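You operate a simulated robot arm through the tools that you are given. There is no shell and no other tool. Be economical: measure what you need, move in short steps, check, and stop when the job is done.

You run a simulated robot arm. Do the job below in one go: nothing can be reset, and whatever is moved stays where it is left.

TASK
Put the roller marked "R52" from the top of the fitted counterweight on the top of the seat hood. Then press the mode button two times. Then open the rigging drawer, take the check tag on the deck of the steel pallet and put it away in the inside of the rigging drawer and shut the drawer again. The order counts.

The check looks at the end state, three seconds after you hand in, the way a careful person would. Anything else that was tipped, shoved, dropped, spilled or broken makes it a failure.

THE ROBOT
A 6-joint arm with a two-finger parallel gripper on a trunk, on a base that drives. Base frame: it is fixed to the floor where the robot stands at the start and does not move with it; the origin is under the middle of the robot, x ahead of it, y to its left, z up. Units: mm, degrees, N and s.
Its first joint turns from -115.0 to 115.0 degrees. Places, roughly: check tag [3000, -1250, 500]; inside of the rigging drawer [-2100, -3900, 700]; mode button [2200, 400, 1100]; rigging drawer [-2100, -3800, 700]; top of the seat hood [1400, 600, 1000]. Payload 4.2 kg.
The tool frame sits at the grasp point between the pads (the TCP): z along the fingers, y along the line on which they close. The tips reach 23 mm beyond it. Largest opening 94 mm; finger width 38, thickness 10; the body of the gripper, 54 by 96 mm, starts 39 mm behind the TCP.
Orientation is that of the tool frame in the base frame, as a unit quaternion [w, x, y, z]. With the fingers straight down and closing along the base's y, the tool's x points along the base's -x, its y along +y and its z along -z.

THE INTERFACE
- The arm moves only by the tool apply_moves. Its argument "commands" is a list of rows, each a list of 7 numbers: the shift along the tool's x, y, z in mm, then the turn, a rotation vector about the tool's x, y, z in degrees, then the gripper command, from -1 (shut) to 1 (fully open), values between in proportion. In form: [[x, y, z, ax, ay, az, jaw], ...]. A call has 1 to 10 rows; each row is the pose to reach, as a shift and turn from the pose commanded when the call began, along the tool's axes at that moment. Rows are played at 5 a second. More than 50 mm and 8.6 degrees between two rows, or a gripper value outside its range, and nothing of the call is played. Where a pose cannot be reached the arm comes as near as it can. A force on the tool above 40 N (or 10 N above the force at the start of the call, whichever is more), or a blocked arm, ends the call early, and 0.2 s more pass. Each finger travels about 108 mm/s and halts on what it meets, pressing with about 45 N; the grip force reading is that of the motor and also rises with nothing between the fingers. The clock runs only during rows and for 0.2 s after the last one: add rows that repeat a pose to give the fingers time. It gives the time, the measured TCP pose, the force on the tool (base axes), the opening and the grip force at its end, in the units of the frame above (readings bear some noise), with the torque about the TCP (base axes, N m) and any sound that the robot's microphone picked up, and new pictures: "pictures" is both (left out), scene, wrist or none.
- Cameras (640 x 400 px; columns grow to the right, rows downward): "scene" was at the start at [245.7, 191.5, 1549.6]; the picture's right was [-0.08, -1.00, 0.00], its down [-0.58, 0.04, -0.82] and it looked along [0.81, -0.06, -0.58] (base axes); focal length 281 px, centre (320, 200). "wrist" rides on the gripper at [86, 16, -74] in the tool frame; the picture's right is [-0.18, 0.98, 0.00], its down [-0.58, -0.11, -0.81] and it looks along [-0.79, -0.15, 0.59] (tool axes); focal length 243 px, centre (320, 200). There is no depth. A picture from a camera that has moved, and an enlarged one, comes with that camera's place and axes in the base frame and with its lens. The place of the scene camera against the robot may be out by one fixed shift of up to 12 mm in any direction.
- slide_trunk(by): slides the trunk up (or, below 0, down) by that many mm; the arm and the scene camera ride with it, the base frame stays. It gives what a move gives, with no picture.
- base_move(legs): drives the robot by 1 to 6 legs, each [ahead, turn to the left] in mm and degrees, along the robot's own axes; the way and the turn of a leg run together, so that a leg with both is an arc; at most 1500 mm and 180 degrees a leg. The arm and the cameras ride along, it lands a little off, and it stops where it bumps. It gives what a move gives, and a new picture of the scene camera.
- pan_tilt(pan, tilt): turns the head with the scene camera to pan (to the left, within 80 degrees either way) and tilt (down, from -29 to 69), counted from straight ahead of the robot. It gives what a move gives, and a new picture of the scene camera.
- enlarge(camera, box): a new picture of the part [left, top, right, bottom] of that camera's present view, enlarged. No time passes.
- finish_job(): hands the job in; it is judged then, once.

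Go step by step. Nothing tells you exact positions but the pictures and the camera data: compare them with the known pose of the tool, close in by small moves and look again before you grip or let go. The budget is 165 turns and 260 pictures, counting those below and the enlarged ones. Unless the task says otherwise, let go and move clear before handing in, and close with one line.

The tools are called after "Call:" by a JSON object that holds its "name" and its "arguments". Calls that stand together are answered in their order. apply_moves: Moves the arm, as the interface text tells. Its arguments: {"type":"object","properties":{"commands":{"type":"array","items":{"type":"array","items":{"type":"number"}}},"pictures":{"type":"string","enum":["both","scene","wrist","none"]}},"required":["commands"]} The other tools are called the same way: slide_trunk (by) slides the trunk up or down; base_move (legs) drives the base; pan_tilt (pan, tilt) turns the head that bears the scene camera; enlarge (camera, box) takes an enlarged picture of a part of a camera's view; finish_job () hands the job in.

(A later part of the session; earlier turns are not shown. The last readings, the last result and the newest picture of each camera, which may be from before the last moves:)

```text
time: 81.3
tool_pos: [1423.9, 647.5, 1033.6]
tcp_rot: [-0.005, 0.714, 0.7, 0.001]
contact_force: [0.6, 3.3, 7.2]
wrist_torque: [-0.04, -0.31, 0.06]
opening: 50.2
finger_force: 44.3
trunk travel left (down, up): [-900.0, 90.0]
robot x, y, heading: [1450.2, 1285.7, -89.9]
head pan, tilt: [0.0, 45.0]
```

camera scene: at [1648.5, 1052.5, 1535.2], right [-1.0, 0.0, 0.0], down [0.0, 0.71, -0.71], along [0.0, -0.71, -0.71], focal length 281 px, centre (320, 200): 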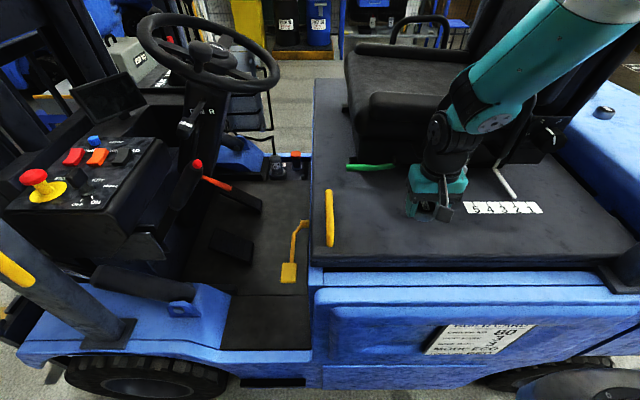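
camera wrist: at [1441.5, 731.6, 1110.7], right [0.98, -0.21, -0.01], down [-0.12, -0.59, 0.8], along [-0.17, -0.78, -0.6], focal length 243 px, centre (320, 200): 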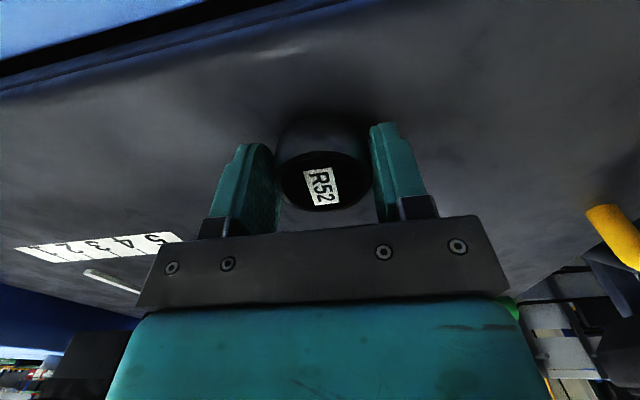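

The roller touches the hood. Opening the fingers and lifting straight up.

Call:
{"name": "apply_moves", "arguments": {"commands": [[0, 0, -1, 0, 0, 0, 0.2], [0, 0, -1, 0, 0, 0, 0.5], [0, 0, -1, 0, 0, 0, 1], [0, 0, -1, 0, 0, 0, 1]], "pictures": "wrist"}}

Call:
{"name": "apply_moves", "arguments": {"commands": [[0, 0, -40, 0, 0, 0, 1], [0, 0, -85, 0, 0, 0, 1], [0, 0, -130, 0, 0, 0, 1], [0, 0, -175, 0, 0, 0, 1], [0, 0, -220, 0, 0, 0, 1], [0, 0, -265, 0, 0, 0, 1], [0, 0, -265, 0, 0, 0, 1]]}}

```text
time: 82.3
tool_pos: [1423.0, 646.7, 1034.2]
tcp_rot: [-0.004, 0.715, 0.699, 0.001]
contact_force: [0.0, -0.4, 0.2]
wrist_torque: [-0.02, 0.0, -0.04]
opening: 94.0
finger_force: 0.1
trunk travel left (down, up): [-900.0, 90.0]
robot x, y, heading: [1449.2, 1287.0, -90.2]
head pan, tilt: [0.0, 45.0]
camera wrist: at [1441.1, 732.1, 1108.2], right [0.98, -0.21, -0.01], down [-0.12, -0.59, 0.8], along [-0.17, -0.78, -0.6], focal length 243 px, centre (320, 200)
```

wrist: 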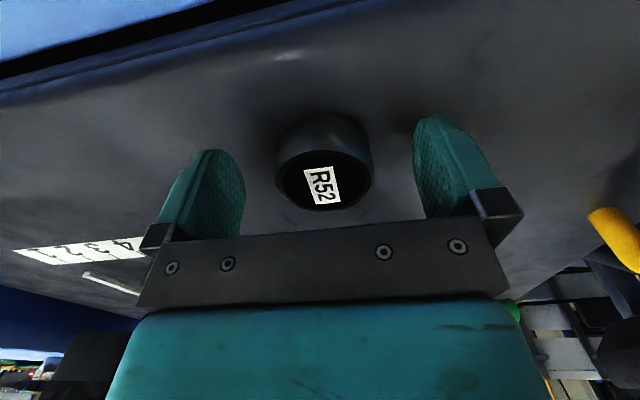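

```text
time: 83.9
tool_pos: [1425.0, 644.2, 1299.4]
tcp_rot: [-0.005, 0.715, 0.699, 0.002]
contact_force: [0.2, 0.6, 0.2]
wrist_torque: [0.0, -0.01, 0.02]
opening: 93.8
finger_force: 0.0
trunk travel left (down, up): [-900.0, 90.0]
robot x, y, heading: [1448.3, 1281.2, -90.0]
head pan, tilt: [0.0, 45.0]
camera scene: at [1648.5, 1052.8, 1535.3], right [-1.0, 0.0, 0.0], down [0.0, 0.71, -0.71], along [0.0, -0.71, -0.71], focal length 281 px, centre (320, 200)
camera wrist: at [1443.0, 729.2, 1374.2], right [0.98, -0.21, -0.01], down [-0.12, -0.59, 0.8], along [-0.17, -0.78, -0.6], focal length 243 px, centre (320, 200)
```

scene: 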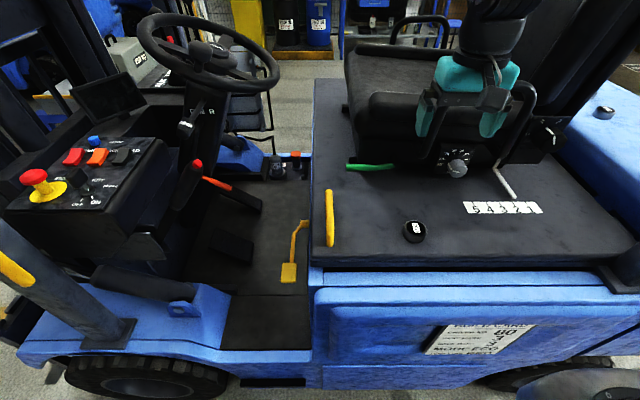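
wrist: 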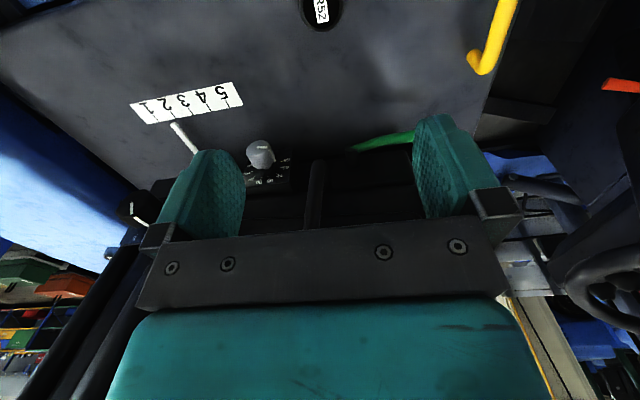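

R52 stands on the hood. Next I'll read the dashboard labels to find the mode button.

Call:
{"name": "enlarge", "arguments": {"camera": "scene", "box": [10, 110, 180, 216]}}

Call:
{"name": "apply_moves", "arguments": {"commands": [[45, 0, 0, 0, 0, 0, 1], [90, -3, 0, 0, 0, 0, 1], [135, -6, 0, 0, 0, 0, 1], [180, -9, 0, 0, 0, 0, 1], [215, -12, 0, 0, 0, 0, 1], [215, -12, 0, 0, 0, 0, 1]], "pictures": "none"}}

```text
3.76 times, centred on (95, 163) of scene
camera zoom: at [1648.5, 1052.8, 1535.3], right [-1.0, 0.0, 0.0], down [0.0, 0.71, -0.71], along [0.0, -0.71, -0.71], focal length 1057 px, centre (1167, 339)
```

zoom: 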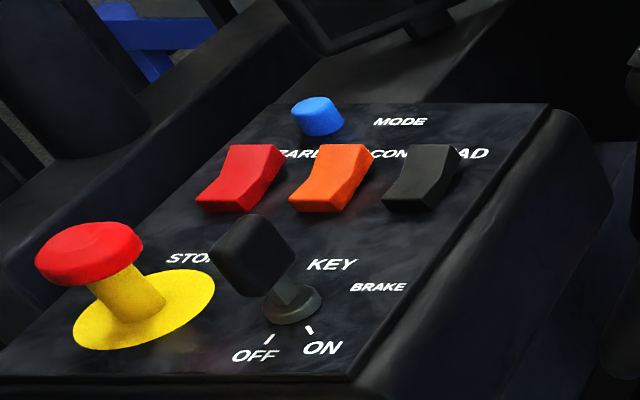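

```text
time: 85.3
tool_pos: [1416.3, 860.6, 1297.2]
tcp_rot: [-0.005, 0.714, 0.7, 0.001]
contact_force: [0.1, -0.2, -0.4]
wrist_torque: [-0.04, 0.02, 0.0]
opening: 93.7
finger_force: 0.0
trunk travel left (down, up): [-900.0, 90.0]
robot x, y, heading: [1448.7, 1282.0, -89.8]
head pan, tilt: [0.0, 45.0]
```

The blue MODE button is at about (2270, 385). I'll turn and drive forward partway, then look at the front of the truck before swinging in.

Call:
{"name": "base_move", "arguments": {"legs": [[0, 90], [600, 0]]}}

Call:
{"name": "pan_tilt", "arguments": {"pan": -50, "tilt": 30}}

```text
time: 92.5
tool_pos: [2472.5, 1263.7, 1298.4]
tcp_rot: [-0.003, 0.007, 1.0, -0.002]
contact_force: [0.0, 0.3, -0.5]
wrist_torque: [-0.03, 0.0, 0.02]
opening: 93.9
finger_force: 0.0
trunk travel left (down, up): [-900.0, 90.0]
robot x, y, heading: [2047.5, 1291.8, 0.7]
head pan, tilt: [0.0, 45.0]
camera scene: at [2286.8, 1490.8, 1535.3], right [0.01, -1.0, 0.0], down [-0.71, -0.01, -0.71], along [0.71, 0.01, -0.71], focal length 281 px, centre (320, 200)
```

scene: 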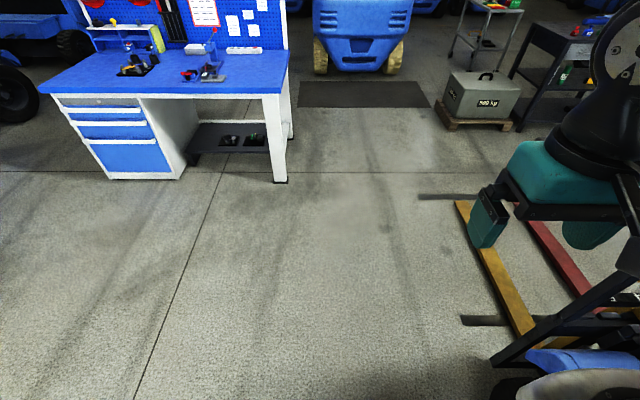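

```text
time: 93.7
tool_pos: [2471.9, 1263.1, 1297.3]
tcp_rot: [-0.004, 0.006, 1.0, -0.004]
contact_force: [0.3, -0.1, -1.0]
wrist_torque: [-0.01, 0.0, 0.03]
opening: 94.1
finger_force: 0.1
trunk travel left (down, up): [-900.0, 90.0]
robot x, y, heading: [2047.2, 1293.6, 0.8]
head pan, tilt: [-50.0, 30.0]
camera scene: at [2264.4, 1421.3, 1557.9], right [-0.76, -0.65, 0.0], down [-0.33, 0.38, -0.87], along [0.56, -0.66, -0.5], focal length 281 px, centre (320, 200)
```

scene: 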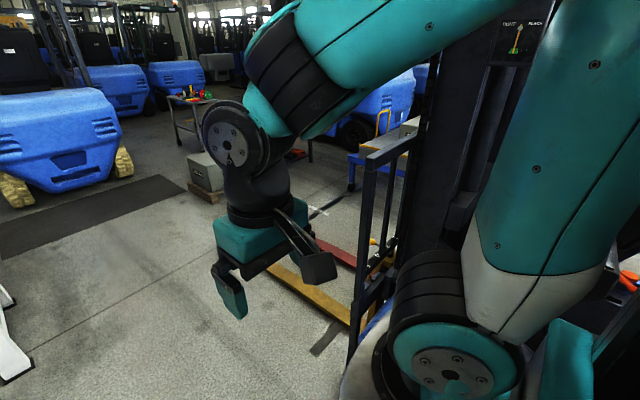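

The backrest frame is at about (2680, 700), so there's room. I'll drive 300 further and turn to face the dash.

Call:
{"name": "base_move", "arguments": {"legs": [[300, 0], [0, -90.8]]}}

Call:
{"name": "pan_tilt", "arguments": {"pan": 0, "tilt": 35}}

Call:
{"name": "pan_tilt", "arguments": {"pan": -40, "tilt": 35}}

```text
time: 99.6
tool_pos: [2323.2, 871.4, 1297.7]
tcp_rot: [-0.004, 0.713, 0.701, 0.0]
contact_force: [-0.2, 0.0, 0.6]
wrist_torque: [-0.02, 0.0, 0.02]
opening: 93.7
finger_force: 0.0
trunk travel left (down, up): [-900.0, 90.0]
robot x, y, heading: [2352.3, 1297.5, -89.6]
head pan, tilt: [-50.0, 30.0]
camera scene: at [2483.3, 1087.7, 1557.9], right [-0.65, 0.76, 0.0], down [0.38, 0.32, -0.87], along [-0.66, -0.56, -0.5], focal length 281 px, centre (320, 200)
```

scene: 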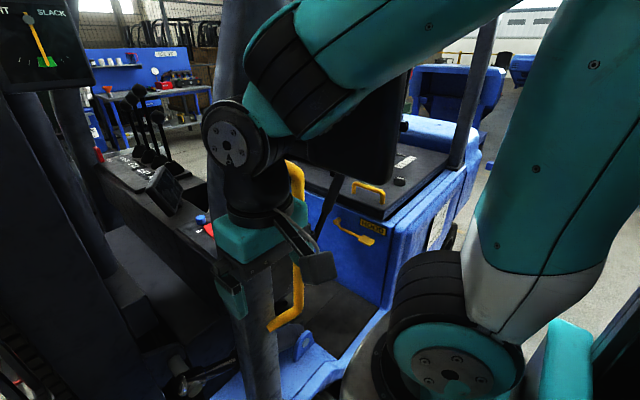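

```text
time: 100.8
tool_pos: [2322.3, 871.5, 1297.1]
tcp_rot: [-0.004, 0.713, 0.701, 0.001]
contact_force: [0.0, 0.4, -0.1]
wrist_torque: [0.0, -0.01, 0.01]
opening: 94.0
finger_force: 0.0
trunk travel left (down, up): [-900.0, 90.0]
robot x, y, heading: [2350.4, 1293.8, -89.9]
head pan, tilt: [0.0, 35.0]
camera scene: at [2552.7, 1058.3, 1550.1], right [-1.0, -0.01, 0.0], down [0.0, 0.57, -0.82], along [0.01, -0.82, -0.57], focal length 281 px, centre (320, 200)
```

scene: 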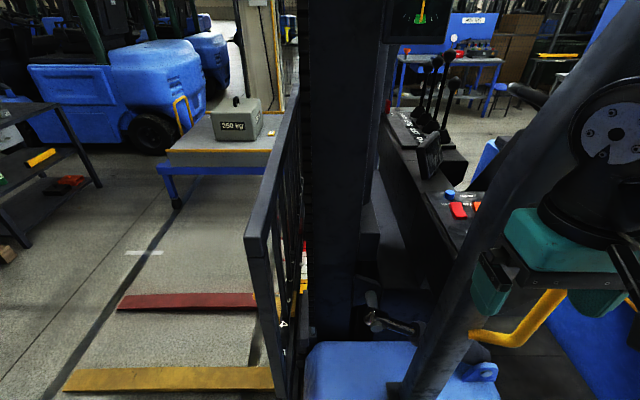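

```text
time: 101.8
tool_pos: [2322.3, 871.1, 1298.0]
tcp_rot: [-0.004, 0.713, 0.702, 0.001]
contact_force: [-0.1, 0.6, 0.9]
wrist_torque: [0.0, -0.02, 0.05]
opening: 93.8
finger_force: 0.0
trunk travel left (down, up): [-900.0, 90.0]
robot x, y, heading: [2349.2, 1294.2, -89.7]
head pan, tilt: [-40.0, 35.0]
camera scene: at [2496.1, 1078.5, 1550.1], right [-0.77, 0.64, 0.0], down [0.37, 0.44, -0.82], along [-0.52, -0.63, -0.57], focal length 281 px, centre (320, 200)
```

scene: 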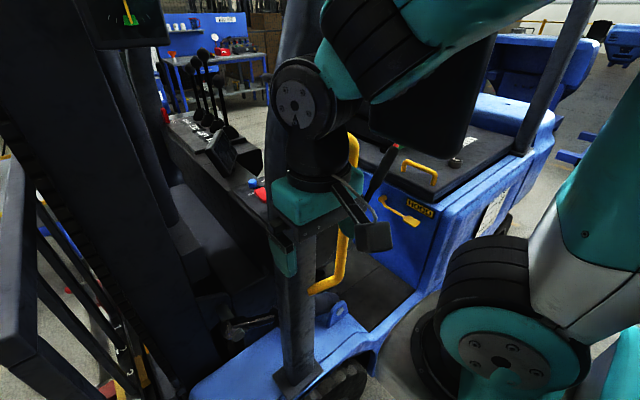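

The button top is at about (2219, 442, 1140) and the front pillar at about (2250, 734) blocks this approach. I'll back up to x≈1990 and reach in through the cab entry.

Call:
{"name": "base_move", "arguments": {"legs": [[0, 89.7], [-360, 0], [0, -90]]}}

Call:
{"name": "pan_tilt", "arguments": {"pan": 0, "tilt": 35}}

```text
time: 110.0
tool_pos: [2268.1, 991.3, 1298.7]
tcp_rot: [-0.007, 0.384, 0.923, -0.003]
contact_force: [-0.3, 0.0, 0.2]
wrist_torque: [0.02, 0.02, 0.02]
opening: 94.3
finger_force: 0.0
trunk travel left (down, up): [-900.0, 90.0]
robot x, y, heading: [1990.0, 1297.7, -44.1]
head pan, tilt: [-40.0, 35.0]
stopped in leg 3: the robot was blocked; the commanded pose is now the measured one
camera scene: at [2249.8, 1256.4, 1550.4], right [-0.99, -0.1, 0.0], down [-0.06, 0.57, -0.82], along [0.08, -0.82, -0.57], focal length 281 px, centre (320, 200)
```

scene: 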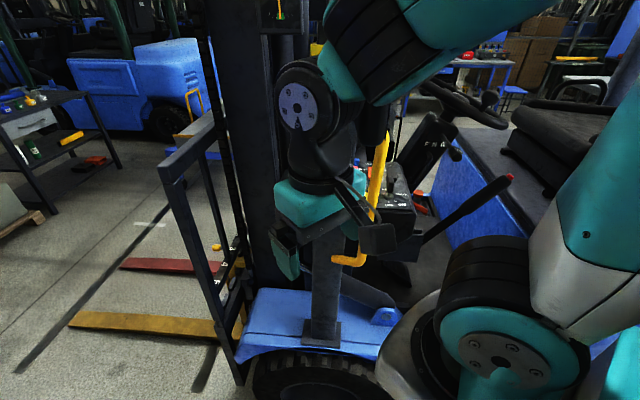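

```text
time: 111.1
tool_pos: [2267.9, 990.7, 1297.8]
tcp_rot: [-0.007, 0.384, 0.923, -0.004]
contact_force: [-0.9, 0.1, 0.1]
wrist_torque: [0.0, 0.04, 0.01]
opening: 93.9
finger_force: 0.1
trunk travel left (down, up): [-900.0, 90.0]
robot x, y, heading: [1990.7, 1302.5, -44.2]
head pan, tilt: [0.0, 35.0]
camera scene: at [2304.6, 1282.3, 1550.2], right [-0.7, -0.71, 0.0], down [-0.41, 0.4, -0.82], along [0.59, -0.58, -0.57], focal length 281 px, centre (320, 200)
```

scene: 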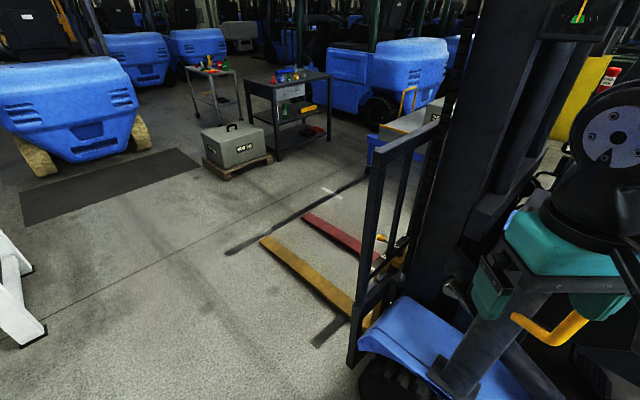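

The base is blocked. I'll turn back a little and look around for the obstacle.

Call:
{"name": "base_move", "arguments": {"legs": [[0, 20]]}}

Call:
{"name": "pan_tilt", "arguments": {"pan": -70, "tilt": 60}}

Call:
{"name": "pan_tilt", "arguments": {"pan": 80, "tilt": 50}}

```text
time: 112.5
tool_pos: [2359.3, 1100.2, 1296.6]
tcp_rot: [-0.008, 0.217, 0.976, -0.002]
contact_force: [0.0, 0.8, 0.2]
wrist_torque: [0.03, 0.0, 0.0]
opening: 93.8
finger_force: 0.0
trunk travel left (down, up): [-900.0, 90.0]
robot x, y, heading: [1990.3, 1300.7, -24.5]
head pan, tilt: [0.0, 35.0]
camera scene: at [2295.0, 1384.0, 1550.1], right [-0.41, -0.91, 0.0], down [-0.52, 0.23, -0.82], along [0.75, -0.33, -0.57], focal length 281 px, centre (320, 200)
```

scene: 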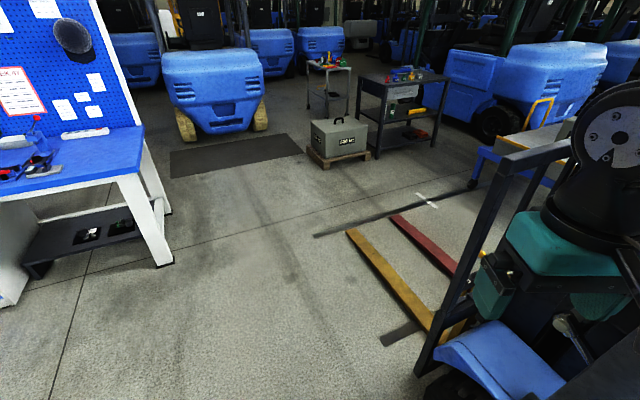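

```text
time: 114.0
tool_pos: [2360.3, 1099.3, 1295.6]
tcp_rot: [-0.008, 0.218, 0.976, -0.002]
contact_force: [-0.2, -0.4, -0.2]
wrist_torque: [0.02, 0.04, 0.0]
opening: 93.9
finger_force: 0.1
trunk travel left (down, up): [-900.0, 90.0]
robot x, y, heading: [1988.7, 1300.5, -23.9]
head pan, tilt: [-70.0, 60.0]
camera scene: at [2209.9, 1353.6, 1515.8], right [-1.0, 0.07, 0.0], down [0.06, 0.86, -0.5], along [-0.04, -0.5, -0.87], focal length 281 px, centre (320, 200)
```

scene: 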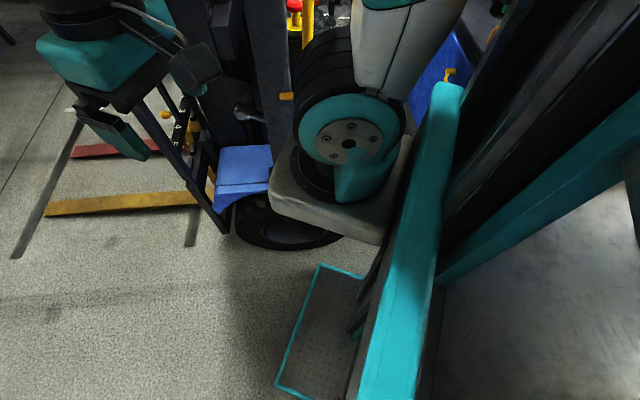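

```text
time: 116.3
tool_pos: [2359.4, 1100.3, 1295.9]
tcp_rot: [-0.008, 0.217, 0.976, -0.003]
contact_force: [0.7, 0.6, -0.9]
wrist_torque: [-0.01, -0.02, 0.02]
opening: 93.7
finger_force: 0.1
trunk travel left (down, up): [-900.0, 90.0]
robot x, y, heading: [1988.4, 1301.6, -23.9]
head pan, tilt: [80.0, 50.0]
camera scene: at [2257.8, 1483.8, 1528.4], right [0.83, -0.56, 0.0], down [-0.43, -0.63, -0.64], along [0.36, 0.53, -0.77], focal length 281 px, centre (320, 200)
```

scene: 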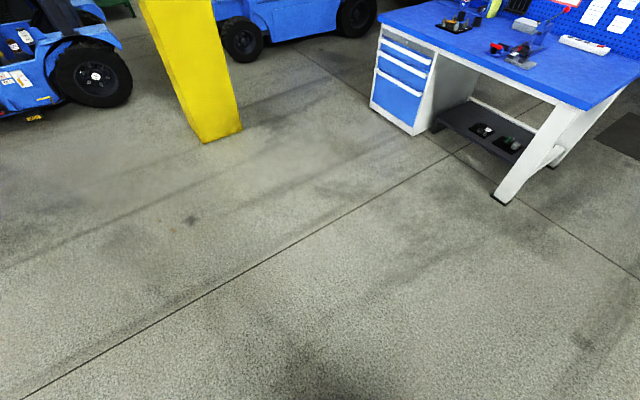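

Nothing visible explains the block apart from the truck side. I'll move further out and then turn.

Call:
{"name": "base_move", "arguments": {"legs": [[-430, 0], [0, 24], [395, 0], [0, -90]]}}

Call:
{"name": "pan_tilt", "arguments": {"pan": 0, "tilt": 30}}

Call:
{"name": "pan_tilt", "arguments": {"pan": 0, "tilt": 65}}

```text
time: 126.0
tool_pos: [1976.1, 1052.1, 1297.0]
tcp_rot: [-0.008, 0.712, 0.702, 0.002]
contact_force: [-0.3, 0.4, -0.1]
wrist_torque: [0.0, -0.02, -0.02]
opening: 94.0
finger_force: 0.1
trunk travel left (down, up): [-900.0, 90.0]
robot x, y, heading: [2005.6, 1469.8, -89.9]
head pan, tilt: [80.0, 50.0]
camera scene: at [2284.8, 1310.8, 1528.4], right [-0.17, -0.99, 0.0], down [-0.76, 0.13, -0.64], along [0.63, -0.11, -0.77], focal length 281 px, centre (320, 200)
```

scene: 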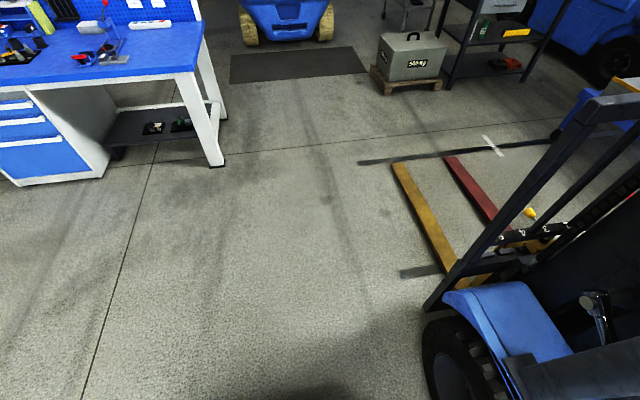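

```text
time: 127.6
tool_pos: [1977.2, 1050.9, 1295.8]
tcp_rot: [-0.007, 0.712, 0.703, 0.003]
contact_force: [0.3, -0.2, 0.4]
wrist_torque: [-0.04, -0.02, 0.02]
opening: 93.8
finger_force: 0.0
trunk travel left (down, up): [-900.0, 90.0]
robot x, y, heading: [2005.5, 1471.4, -89.7]
head pan, tilt: [0.0, 30.0]
camera scene: at [2209.3, 1233.4, 1557.9], right [-1.0, -0.01, 0.0], down [0.0, 0.5, -0.87], along [0.0, -0.87, -0.5], focal length 281 px, centre (320, 200)
```

scene: 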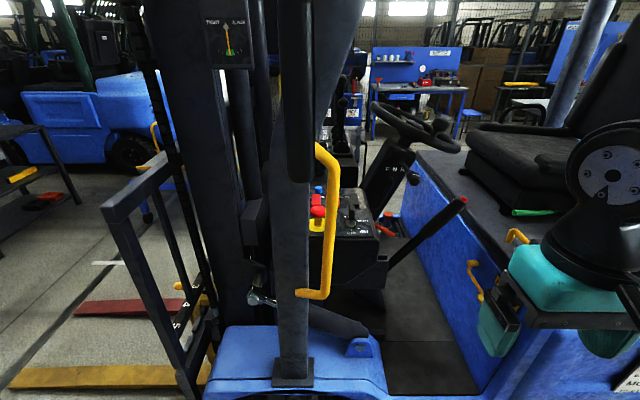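

```text
time: 128.6
tool_pos: [1975.2, 1051.8, 1296.0]
tcp_rot: [-0.007, 0.712, 0.702, 0.002]
contact_force: [-0.6, -0.3, 0.1]
wrist_torque: [-0.02, -0.01, -0.01]
opening: 93.9
finger_force: 0.0
trunk travel left (down, up): [-900.0, 90.0]
robot x, y, heading: [2009.3, 1467.7, -89.6]
head pan, tilt: [0.0, 65.0]
camera scene: at [2209.1, 1263.1, 1510.3], right [-1.0, 0.0, 0.0], down [0.0, 0.91, -0.42], along [0.0, -0.42, -0.91], focal length 281 px, centre (320, 200)
```

scene: 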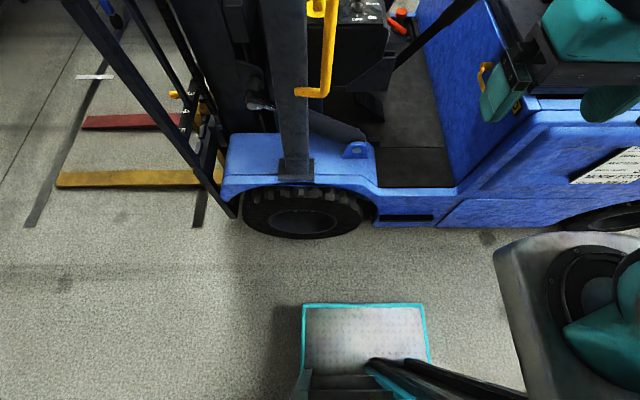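

Now the geometry is clear: truck side at y≈845, pillar at x≈2230–2325, and the entry is free at x≈2000–2150. I'll advance to y≈1195.

Call:
{"name": "base_move", "arguments": {"legs": [[270, 0]]}}

Call:
{"name": "pan_tilt", "arguments": {"pan": 0, "tilt": 40}}

```text
time: 130.5
tool_pos: [1977.6, 784.8, 1296.2]
tcp_rot: [-0.007, 0.711, 0.703, 0.002]
contact_force: [-0.6, -0.4, -0.6]
wrist_torque: [-0.01, 0.01, -0.04]
opening: 94.0
finger_force: 0.0
trunk travel left (down, up): [-900.0, 90.0]
robot x, y, heading: [2008.6, 1204.0, -89.7]
head pan, tilt: [0.0, 65.0]
camera scene: at [2211.0, 997.0, 1510.1], right [-1.0, -0.02, 0.0], down [-0.01, 0.91, -0.42], along [0.01, -0.42, -0.91], focal length 281 px, centre (320, 200)
```

scene: 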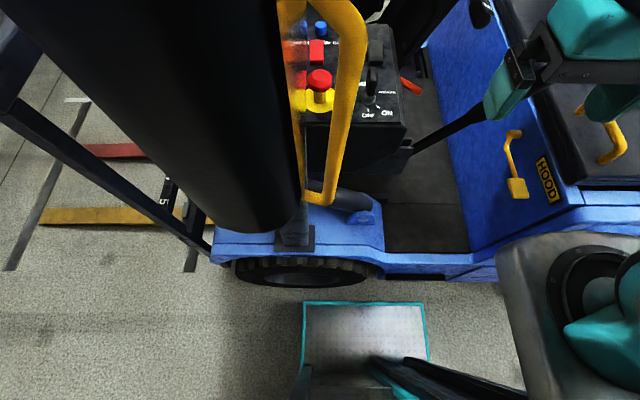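

```text
time: 131.4
tool_pos: [1978.0, 790.4, 1299.1]
tcp_rot: [-0.005, 0.712, 0.702, 0.0]
contact_force: [0.0, 0.0, -0.8]
wrist_torque: [-0.01, 0.0, -0.03]
opening: 93.6
finger_force: 0.1
trunk travel left (down, up): [-900.0, 90.0]
robot x, y, heading: [2005.1, 1204.0, -89.6]
head pan, tilt: [0.0, 40.0]
camera scene: at [2211.9, 993.5, 1520.7], right [-1.0, -0.02, 0.0], down [-0.02, 0.83, -0.55], along [0.01, -0.55, -0.83], focal length 281 px, centre (320, 200)
```

scene: 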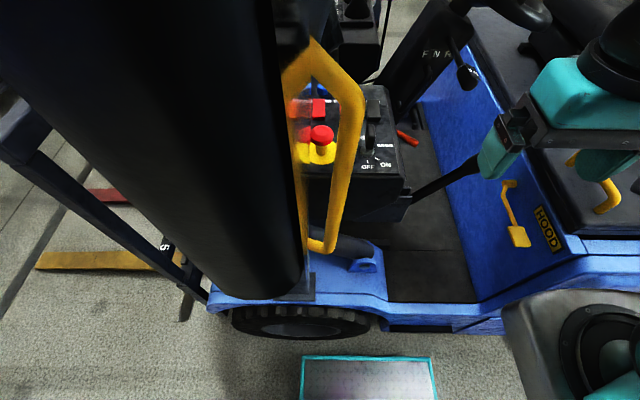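

The head is touching a black hanging cylinder at about (2235, 958), which also explains the earlier block. I'll back straight off and re-examine.

Call:
{"name": "base_move", "arguments": {"legs": [[-250, 0]]}}

Call:
{"name": "pan_tilt", "arguments": {"pan": 0, "tilt": 5}}

```text
time: 133.2
tool_pos: [1975.3, 1033.9, 1295.6]
tcp_rot: [-0.008, 0.712, 0.702, 0.002]
contact_force: [-1.0, 0.0, 0.4]
wrist_torque: [0.02, -0.01, 0.0]
opening: 94.0
finger_force: 0.0
trunk travel left (down, up): [-900.0, 90.0]
robot x, y, heading: [2006.4, 1453.6, -89.7]
head pan, tilt: [0.0, 40.0]
camera scene: at [2209.1, 1219.9, 1542.5], right [-1.0, 0.0, 0.0], down [0.0, 0.64, -0.77], along [0.0, -0.77, -0.64], focal length 281 px, centre (320, 200)
```

scene: 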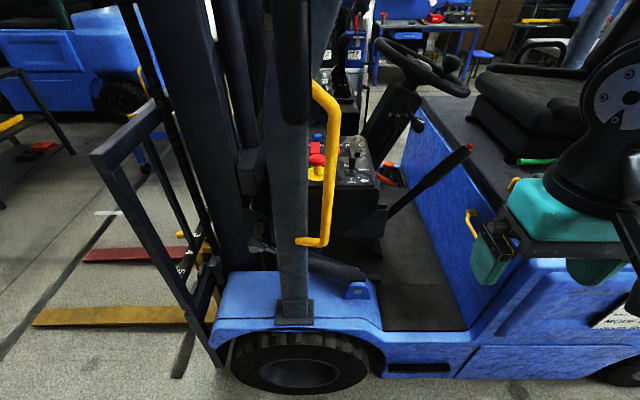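

```text
time: 134.2
tool_pos: [1976.5, 1034.1, 1295.9]
tcp_rot: [-0.007, 0.712, 0.702, 0.003]
contact_force: [-0.2, 0.4, 0.3]
wrist_torque: [0.0, 0.01, -0.01]
opening: 94.0
finger_force: 0.0
trunk travel left (down, up): [-900.0, 90.0]
robot x, y, heading: [2008.4, 1451.9, -89.7]
head pan, tilt: [0.0, 5.0]
camera scene: at [2209.2, 1213.2, 1598.2], right [-1.0, 0.0, 0.0], down [0.0, 0.09, -1.0], along [0.0, -1.0, -0.09], focal length 281 px, centre (320, 200)
```

scene: 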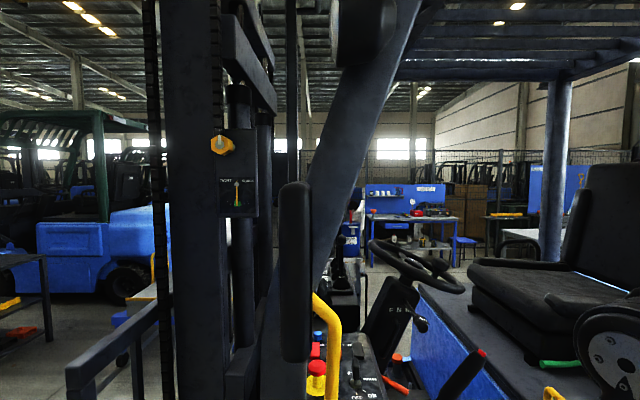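

It's a side mirror on a rod at about (2232, 958), z 1430–1590, and it looks undisturbed. I'll shift back 60 mm, turn the head aside so it clears the mirror, then go in.

Call:
{"name": "base_move", "arguments": {"legs": [[0, 90], [-65, 0], [0, -90]]}}

Call:
{"name": "pan_tilt", "arguments": {"pan": -30, "tilt": 35}}

```text
time: 142.9
tool_pos: [1918.2, 1031.6, 1296.4]
tcp_rot: [-0.007, 0.706, 0.709, 0.002]
contact_force: [-0.4, 0.1, -0.3]
wrist_torque: [-0.03, 0.05, -0.03]
opening: 94.1
finger_force: 0.1
trunk travel left (down, up): [-900.0, 90.0]
robot x, y, heading: [1942.7, 1452.0, -88.8]
head pan, tilt: [0.0, 5.0]
camera scene: at [2148.2, 1215.2, 1598.3], right [-1.0, -0.02, 0.0], down [0.0, 0.09, -1.0], along [0.02, -1.0, -0.09], focal length 281 px, centre (320, 200)
```

scene: 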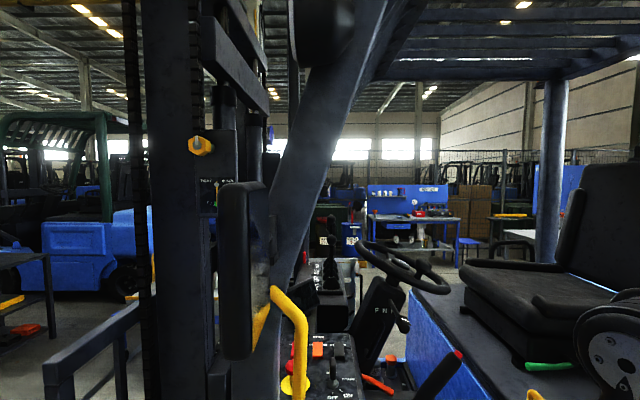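

```text
time: 143.8
tool_pos: [1919.2, 1031.9, 1297.1]
tcp_rot: [-0.008, 0.706, 0.708, 0.002]
contact_force: [0.7, -0.6, 0.0]
wrist_torque: [-0.01, 0.01, 0.02]
opening: 93.9
finger_force: 0.1
trunk travel left (down, up): [-900.0, 90.0]
robot x, y, heading: [1945.7, 1452.0, -88.8]
head pan, tilt: [-30.0, 35.0]
camera scene: at [2103.8, 1229.8, 1550.2], right [-0.88, 0.48, 0.0], down [0.28, 0.5, -0.82], along [-0.39, -0.72, -0.57], focal length 281 px, centre (320, 200)
```

scene: 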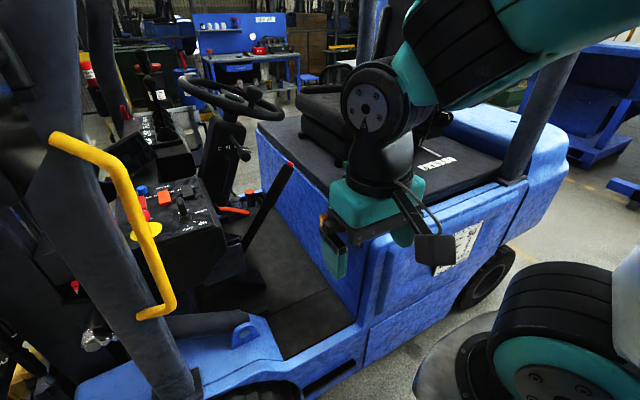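

Button re-confirmed at about (2222, 442, 1139). Advancing into the entry.

Call:
{"name": "base_move", "arguments": {"legs": [[255, 0]]}}

```text
time: 145.7
tool_pos: [1923.6, 778.1, 1297.3]
tcp_rot: [-0.007, 0.706, 0.708, 0.002]
contact_force: [-0.6, 0.8, 0.0]
wrist_torque: [0.0, -0.01, -0.04]
opening: 93.9
finger_force: 0.1
trunk travel left (down, up): [-900.0, 90.0]
robot x, y, heading: [1947.2, 1199.3, -88.5]
head pan, tilt: [-30.0, 35.0]
camera scene: at [2109.0, 976.8, 1550.1], right [-0.88, 0.48, 0.0], down [0.28, 0.5, -0.82], along [-0.39, -0.72, -0.57], focal length 281 px, centre (320, 200)
```

scene: 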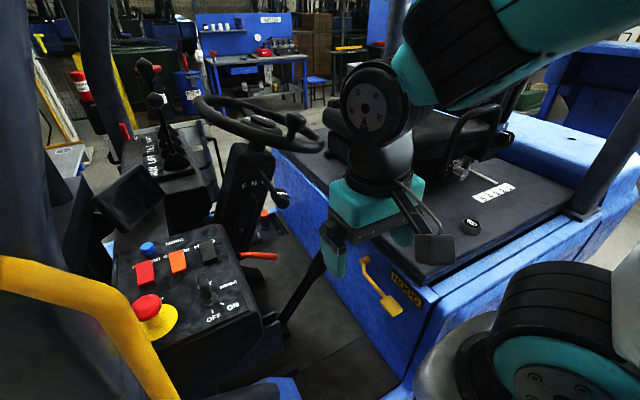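

Clear view of the button. I'll close the fingers and move in on a path between the lever and the pillar, keeping high.

Call:
{"name": "apply_moves", "arguments": {"commands": [[0, 0, -15, 0, 0, 0, 0], [-12, 40, -20, 0, 0, 0, -1], [-25, 80, -20, 0, 0, 0, -1], [-38, 116, -20, 0, 0, 0, -1], [-77, 139, -20, 0, 0, 0, -1], [-115, 162, -20, 0, 0, 0, -1], [-154, 185, -20, 0, 0, 0, -1], [-192, 208, -20, 0, 0, 0, -1], [-192, 208, -20, 0, 0, 0, -1]]}}

```text
time: 147.7
tool_pos: [2133.6, 587.7, 1311.1]
tcp_rot: [-0.006, 0.706, 0.708, 0.002]
contact_force: [-0.1, -0.5, -0.7]
wrist_torque: [-0.05, 0.03, 0.0]
opening: 0.0
finger_force: 42.0
trunk travel left (down, up): [-900.0, 90.0]
robot x, y, heading: [1954.5, 1196.9, -89.0]
head pan, tilt: [-30.0, 35.0]
camera scene: at [2109.1, 976.5, 1550.0], right [-0.88, 0.48, 0.0], down [0.28, 0.5, -0.82], along [-0.39, -0.72, -0.57], focal length 281 px, centre (320, 200)
camera wrist: at [2150.7, 672.9, 1387.0], right [0.98, -0.18, -0.01], down [-0.1, -0.59, 0.8], along [-0.15, -0.78, -0.6], focal length 243 px, centre (320, 200)
```

scene: 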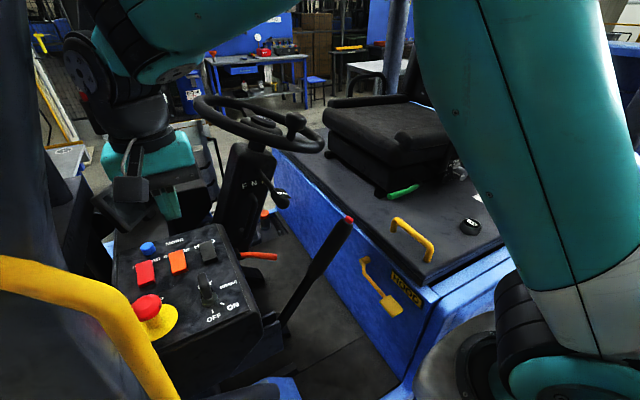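
wrist: 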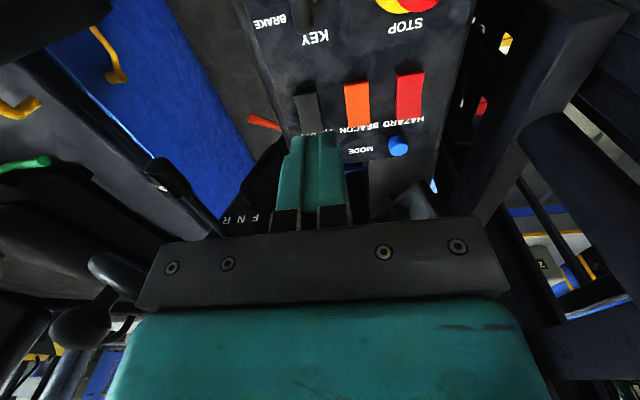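

The wrist camera shows MODE ahead and to the right, at about (2211, 449). Moving over it.

Call:
{"name": "apply_moves", "arguments": {"commands": [[-38, 22, 0, 0, 0, 0, -1], [-76, 44, 0, 0, 0, 0, -1], [-114, 66, 0, 0, 0, 0, -1], [-140, 78, 20, 0, 0, 0, -1], [-140, 78, 50, 0, 0, 0, -1], [-140, 78, 50, 0, 0, 0, -1]]}}

```text
time: 149.1
tool_pos: [2210.5, 446.6, 1258.0]
tcp_rot: [-0.007, 0.706, 0.709, 0.002]
contact_force: [0.4, 0.2, -1.0]
wrist_torque: [0.01, 0.0, -0.01]
opening: 0.0
finger_force: 42.5
trunk travel left (down, up): [-900.0, 90.0]
robot x, y, heading: [1947.1, 1200.2, -88.7]
head pan, tilt: [-30.0, 35.0]
camera scene: at [2109.1, 976.5, 1550.0], right [-0.88, 0.48, 0.0], down [0.28, 0.5, -0.82], along [-0.39, -0.72, -0.57], focal length 281 px, centre (320, 200)
camera wrist: at [2226.7, 531.4, 1333.9], right [0.98, -0.18, -0.01], down [-0.1, -0.59, 0.8], along [-0.15, -0.78, -0.6], focal length 243 px, centre (320, 200)
```

scene: 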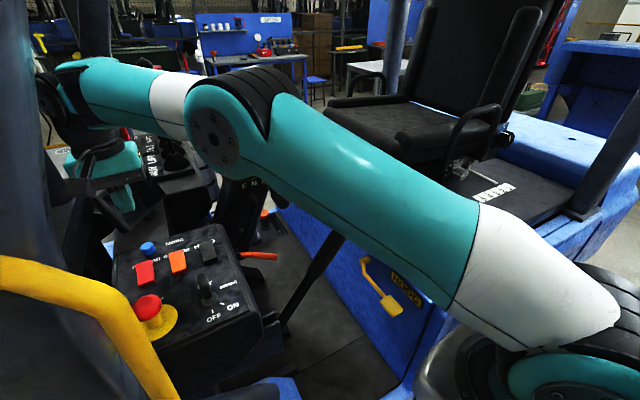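
wrist: 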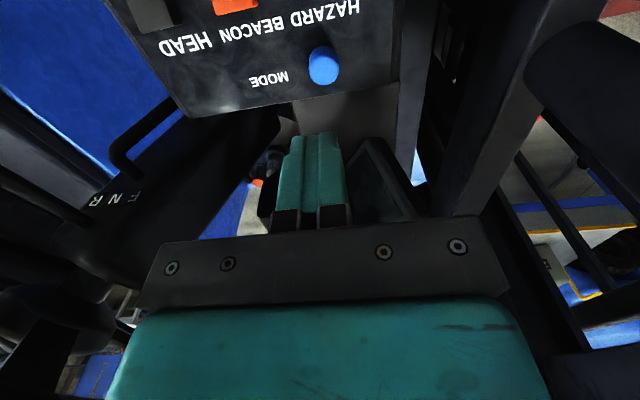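

The fingertips are right above the button (about 2211, 447, top about 1142). Lowering.

Call:
{"name": "apply_moves", "arguments": {"commands": [[0, 1, 30, 0, 0, 0, -1], [0, 1, 60, 0, 0, 0, -1], [0, 1, 78, 0, 0, 0, -1], [0, 1, 78, 0, 0, 0, -1]]}}

```text
time: 150.1
tool_pos: [2211.9, 449.8, 1181.6]
tcp_rot: [-0.008, 0.705, 0.709, 0.002]
contact_force: [0.2, -0.5, -0.3]
wrist_torque: [-0.01, -0.02, -0.02]
opening: 0.0
finger_force: 42.4
trunk travel left (down, up): [-900.0, 90.0]
robot x, y, heading: [1947.9, 1200.8, -88.8]
head pan, tilt: [-30.0, 35.0]
camera scene: at [2109.1, 976.6, 1550.1], right [-0.88, 0.48, 0.0], down [0.28, 0.5, -0.82], along [-0.39, -0.72, -0.57], focal length 281 px, centre (320, 200)
camera wrist: at [2227.6, 534.4, 1257.2], right [0.98, -0.18, -0.01], down [-0.1, -0.59, 0.8], along [-0.15, -0.78, -0.6], focal length 243 px, centre (320, 200)
```

scene: 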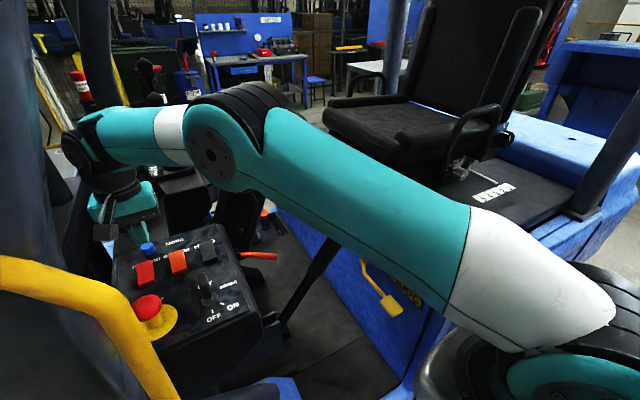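
wrist: 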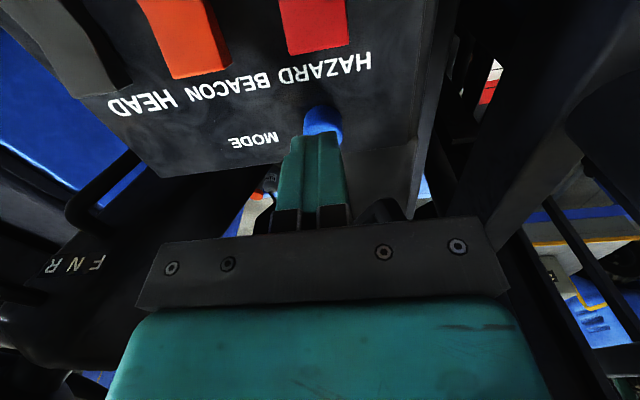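

Slight correction of 3 mm, then I'll press down gently, watching for force and sound.

Call:
{"name": "apply_moves", "arguments": {"commands": [[3, 1, 6, 0, 0, 0, -1], [3, 1, 12, 0, 0, 0, -1], [3, 1, 15, 0, 0, 0, -1]], "pictures": "wrist"}}

```text
time: 150.9
tool_pos: [2212.1, 451.7, 1168.0]
tcp_rot: [-0.007, 0.706, 0.708, 0.002]
contact_force: [-0.6, 0.6, -0.4]
wrist_torque: [-0.01, 0.08, -0.01]
opening: 0.1
finger_force: 42.4
trunk travel left (down, up): [-900.0, 90.0]
robot x, y, heading: [1946.1, 1201.0, -88.6]
head pan, tilt: [-30.0, 35.0]
camera wrist: at [2228.2, 536.8, 1242.2], right [0.98, -0.18, -0.01], down [-0.1, -0.59, 0.8], along [-0.15, -0.78, -0.6], focal length 243 px, centre (320, 200)
```

wrist: 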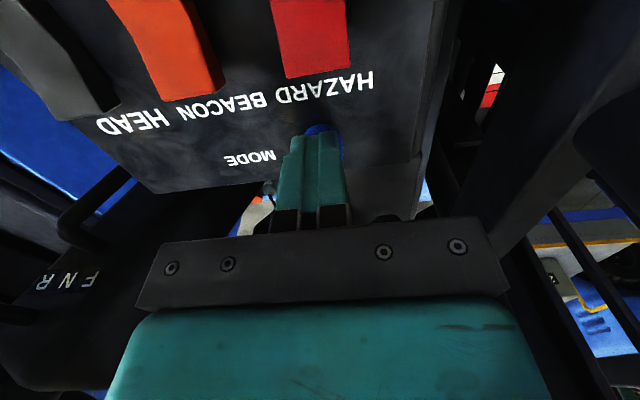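

Near contact. Continuing down in small steps.

Call:
{"name": "apply_moves", "arguments": {"commands": [[0, 1, 2, 0, 0, 0, -1], [0, 1, 4, 0, 0, 0, -1]], "pictures": "none"}}

```text
time: 151.5
tool_pos: [2212.9, 450.5, 1162.7]
tcp_rot: [-0.008, 0.705, 0.709, 0.002]
contact_force: [-1.4, -0.2, 1.2]
wrist_torque: [-0.01, -0.01, 0.0]
opening: 0.0
finger_force: 42.2
trunk travel left (down, up): [-900.0, 90.0]
robot x, y, heading: [1947.2, 1202.4, -88.6]
head pan, tilt: [-30.0, 35.0]
```

Call:
{"name": "apply_moves", "arguments": {"commands": [[0, 0, 2, 0, 0, 0, -1], [0, 0, 4, 0, 0, 0, -1]], "pictures": "none"}}

```text
time: 152.1
tool_pos: [2213.0, 452.1, 1159.1]
tcp_rot: [-0.008, 0.706, 0.709, 0.003]
contact_force: [0.8, -0.2, 1.8]
wrist_torque: [-0.02, -0.01, 0.01]
opening: 0.0
finger_force: 42.6
trunk travel left (down, up): [-900.0, 90.0]
robot x, y, heading: [1945.9, 1199.5, -88.7]
head pan, tilt: [-30.0, 35.0]
```

Call:
{"name": "apply_moves", "arguments": {"commands": [[0, 0, 1.5, 0, 0, 0, -1], [0, 0, 3, 0, 0, 0, -1]], "pictures": "both"}}

```text
time: 152.7
tool_pos: [2213.0, 451.6, 1156.0]
tcp_rot: [-0.008, 0.705, 0.709, 0.003]
contact_force: [-0.4, 0.8, 3.4]
wrist_torque: [-0.02, 0.01, 0.04]
opening: 0.1
finger_force: 42.6
trunk travel left (down, up): [-900.0, 90.0]
robot x, y, heading: [1947.1, 1200.0, -88.7]
head pan, tilt: [-30.0, 35.0]
heard: click
camera scene: at [2109.0, 976.8, 1550.1], right [-0.88, 0.48, 0.0], down [0.28, 0.5, -0.82], along [-0.39, -0.72, -0.57], focal length 281 px, centre (320, 200)
camera wrist: at [2229.1, 536.7, 1231.2], right [0.98, -0.18, -0.01], down [-0.1, -0.59, 0.8], along [-0.15, -0.78, -0.6], focal length 243 px, centre (320, 200)
```

scene: 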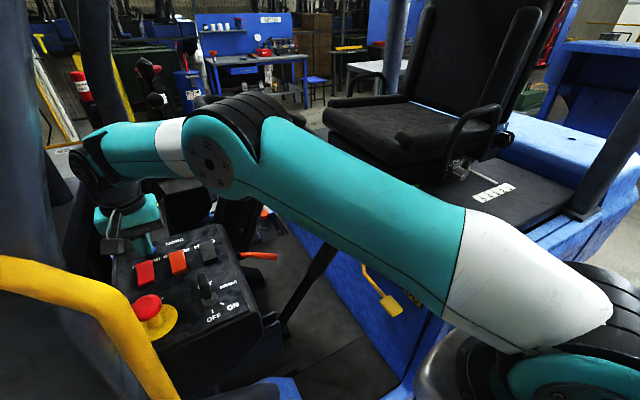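
wrist: 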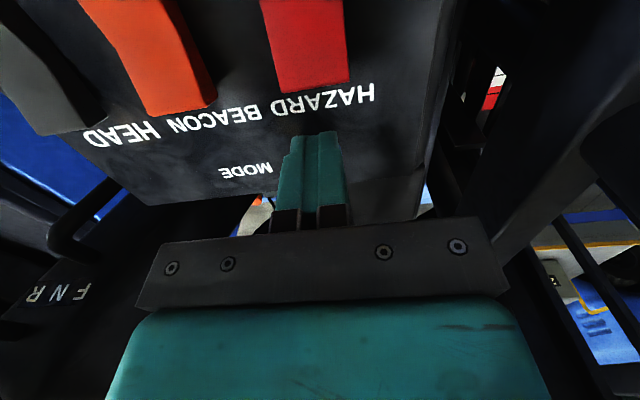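

A click was heard: press one. I'll lift off fully, then press again.

Call:
{"name": "apply_moves", "arguments": {"commands": [[0, 0, -8, 0, 0, 0, -1], [0, 0, -16, 0, 0, 0, -1], [0, 0, -16, 0, 0, 0, -1], [0, 0, -16, 0, 0, 0, -1]], "pictures": "none"}}

Call:
{"name": "apply_moves", "arguments": {"commands": [[0, 0, 8, 0, 0, 0, -1], [0, 0, 11, 0, 0, 0, -1], [0, 0, 13, 0, 0, 0, -1], [0, 0, 15, 0, 0, 0, -1], [0, 0, 16, 0, 0, 0, -1]], "pictures": "none"}}

```text
time: 153.7
tool_pos: [2213.1, 452.0, 1171.8]
tcp_rot: [-0.007, 0.706, 0.708, 0.001]
contact_force: [0.7, -0.1, -0.6]
wrist_torque: [-0.01, -0.02, -0.03]
opening: 0.1
finger_force: 42.6
trunk travel left (down, up): [-900.0, 90.0]
robot x, y, heading: [1945.5, 1197.4, -88.7]
head pan, tilt: [-30.0, 35.0]
```

```text
time: 154.9
tool_pos: [2213.5, 452.4, 1156.1]
tcp_rot: [-0.008, 0.706, 0.708, 0.002]
contact_force: [0.5, -1.6, 3.8]
wrist_torque: [-0.03, 0.0, -0.01]
opening: 0.0
finger_force: 42.8
trunk travel left (down, up): [-900.0, 90.0]
robot x, y, heading: [1948.8, 1196.4, -88.8]
head pan, tilt: [-30.0, 35.0]
heard: click
```

Second click heard. Now lifting straight up and retracing the path out.

Call:
{"name": "apply_moves", "arguments": {"commands": [[0, 0, -40, 0, 0, 0, -1], [0, 0, -80, 0, 0, 0, -1], [0, 0, -120, 0, 0, 0, -1], [0, 0, -155, 0, 0, 0, -1], [38, -22, -155, 0, 0, 0, -1], [76, -44, -155, 0, 0, 0, -1], [114, -66, -155, 0, 0, 0, -1], [152, -88, -155, 0, 0, 0, -1], [152, -88, -155, 0, 0, 0, -1]], "pictures": "none"}}

Call:
{"name": "apply_moves", "arguments": {"commands": [[38, -22, 0, 0, 0, 0, -1], [76, -44, 0, 0, 0, 0, -1], [114, -66, 0, 0, 0, 0, -1], [140, -90, 0, 0, 0, 0, -1], [152, -130, 0, 0, 0, 0, -1], [165, -170, 0, 0, 0, 0, -1], [178, -205, 0, 0, 0, 0, -1], [178, -205, 0, 0, 0, 0, -1]], "pictures": "scene"}}

```text
time: 156.9
tool_pos: [2125.9, 602.8, 1312.9]
tcp_rot: [-0.008, 0.706, 0.708, 0.002]
contact_force: [0.0, -0.2, -0.1]
wrist_torque: [0.01, -0.02, 0.02]
opening: 0.0
finger_force: 42.8
trunk travel left (down, up): [-900.0, 90.0]
robot x, y, heading: [1946.9, 1196.1, -88.8]
head pan, tilt: [-30.0, 35.0]
```

```text
time: 158.7
tool_pos: [1919.8, 777.3, 1316.5]
tcp_rot: [-0.007, 0.706, 0.708, 0.002]
contact_force: [-0.4, 0.0, 0.2]
wrist_torque: [-0.01, 0.01, -0.02]
opening: 0.0
finger_force: 42.1
trunk travel left (down, up): [-900.0, 90.0]
robot x, y, heading: [1949.5, 1196.0, -88.8]
head pan, tilt: [-30.0, 35.0]
camera scene: at [2108.9, 976.7, 1550.1], right [-0.88, 0.48, 0.0], down [0.28, 0.5, -0.82], along [-0.39, -0.72, -0.57], focal length 281 px, centre (320, 200)
```

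scene: 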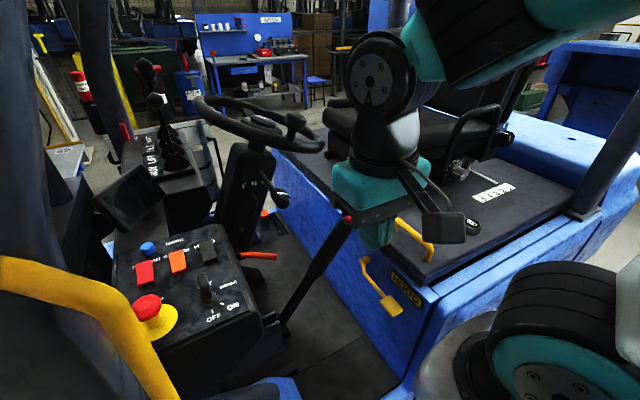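

Both presses are done. Next is the drawer at about (-2100, -3800). I'll back out, turn and drive towards the rear of the truck.

Call:
{"name": "base_move", "arguments": {"legs": [[-260, 0], [0, -91], [1500, 0], [700, 0]]}}

Call:
{"name": "pan_tilt", "arguments": {"pan": 35, "tilt": 25}}

```text
time: 175.1
tool_pos: [-709.6, 1519.1, 1317.7]
tcp_rot: [-0.003, 1.0, -0.014, 0.007]
contact_force: [-0.3, -0.1, -0.3]
wrist_torque: [0.02, 0.02, -0.02]
opening: 0.1
finger_force: 42.5
trunk travel left (down, up): [-900.0, 90.0]
robot x, y, heading: [-290.7, 1478.3, 179.5]
head pan, tilt: [-30.0, 35.0]
camera scene: at [-513.6, 1334.1, 1550.1], right [0.51, 0.86, 0.0], down [0.49, -0.29, -0.82], along [-0.7, 0.42, -0.57], focal length 281 px, centre (320, 200)
```

scene: 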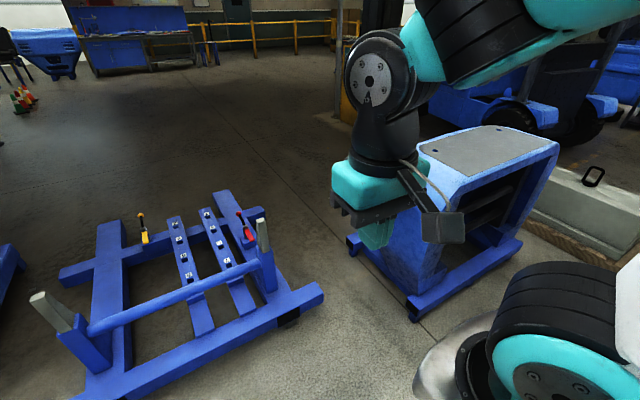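

```text
time: 176.4
tool_pos: [-709.4, 1520.3, 1316.4]
tcp_rot: [-0.004, 1.0, -0.015, 0.008]
contact_force: [-1.2, 0.8, 0.0]
wrist_torque: [0.01, 0.01, -0.02]
opening: 0.0
finger_force: 43.1
trunk travel left (down, up): [-900.0, 90.0]
robot x, y, heading: [-288.2, 1479.2, 179.3]
head pan, tilt: [35.0, 25.0]
camera scene: at [-514.0, 1237.2, 1565.9], right [-0.56, 0.83, 0.0], down [0.35, 0.24, -0.91], along [-0.75, -0.51, -0.42], focal length 281 px, centre (320, 200)
```

scene: 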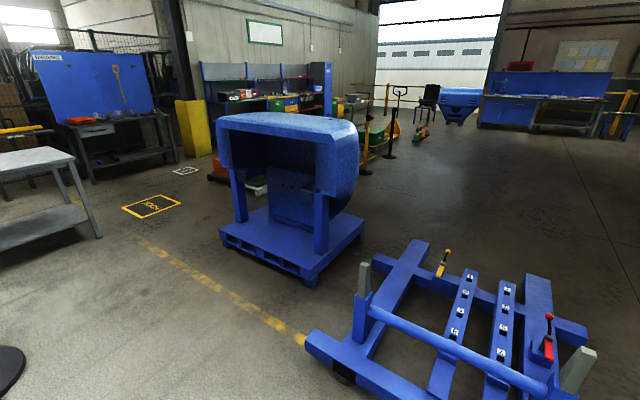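

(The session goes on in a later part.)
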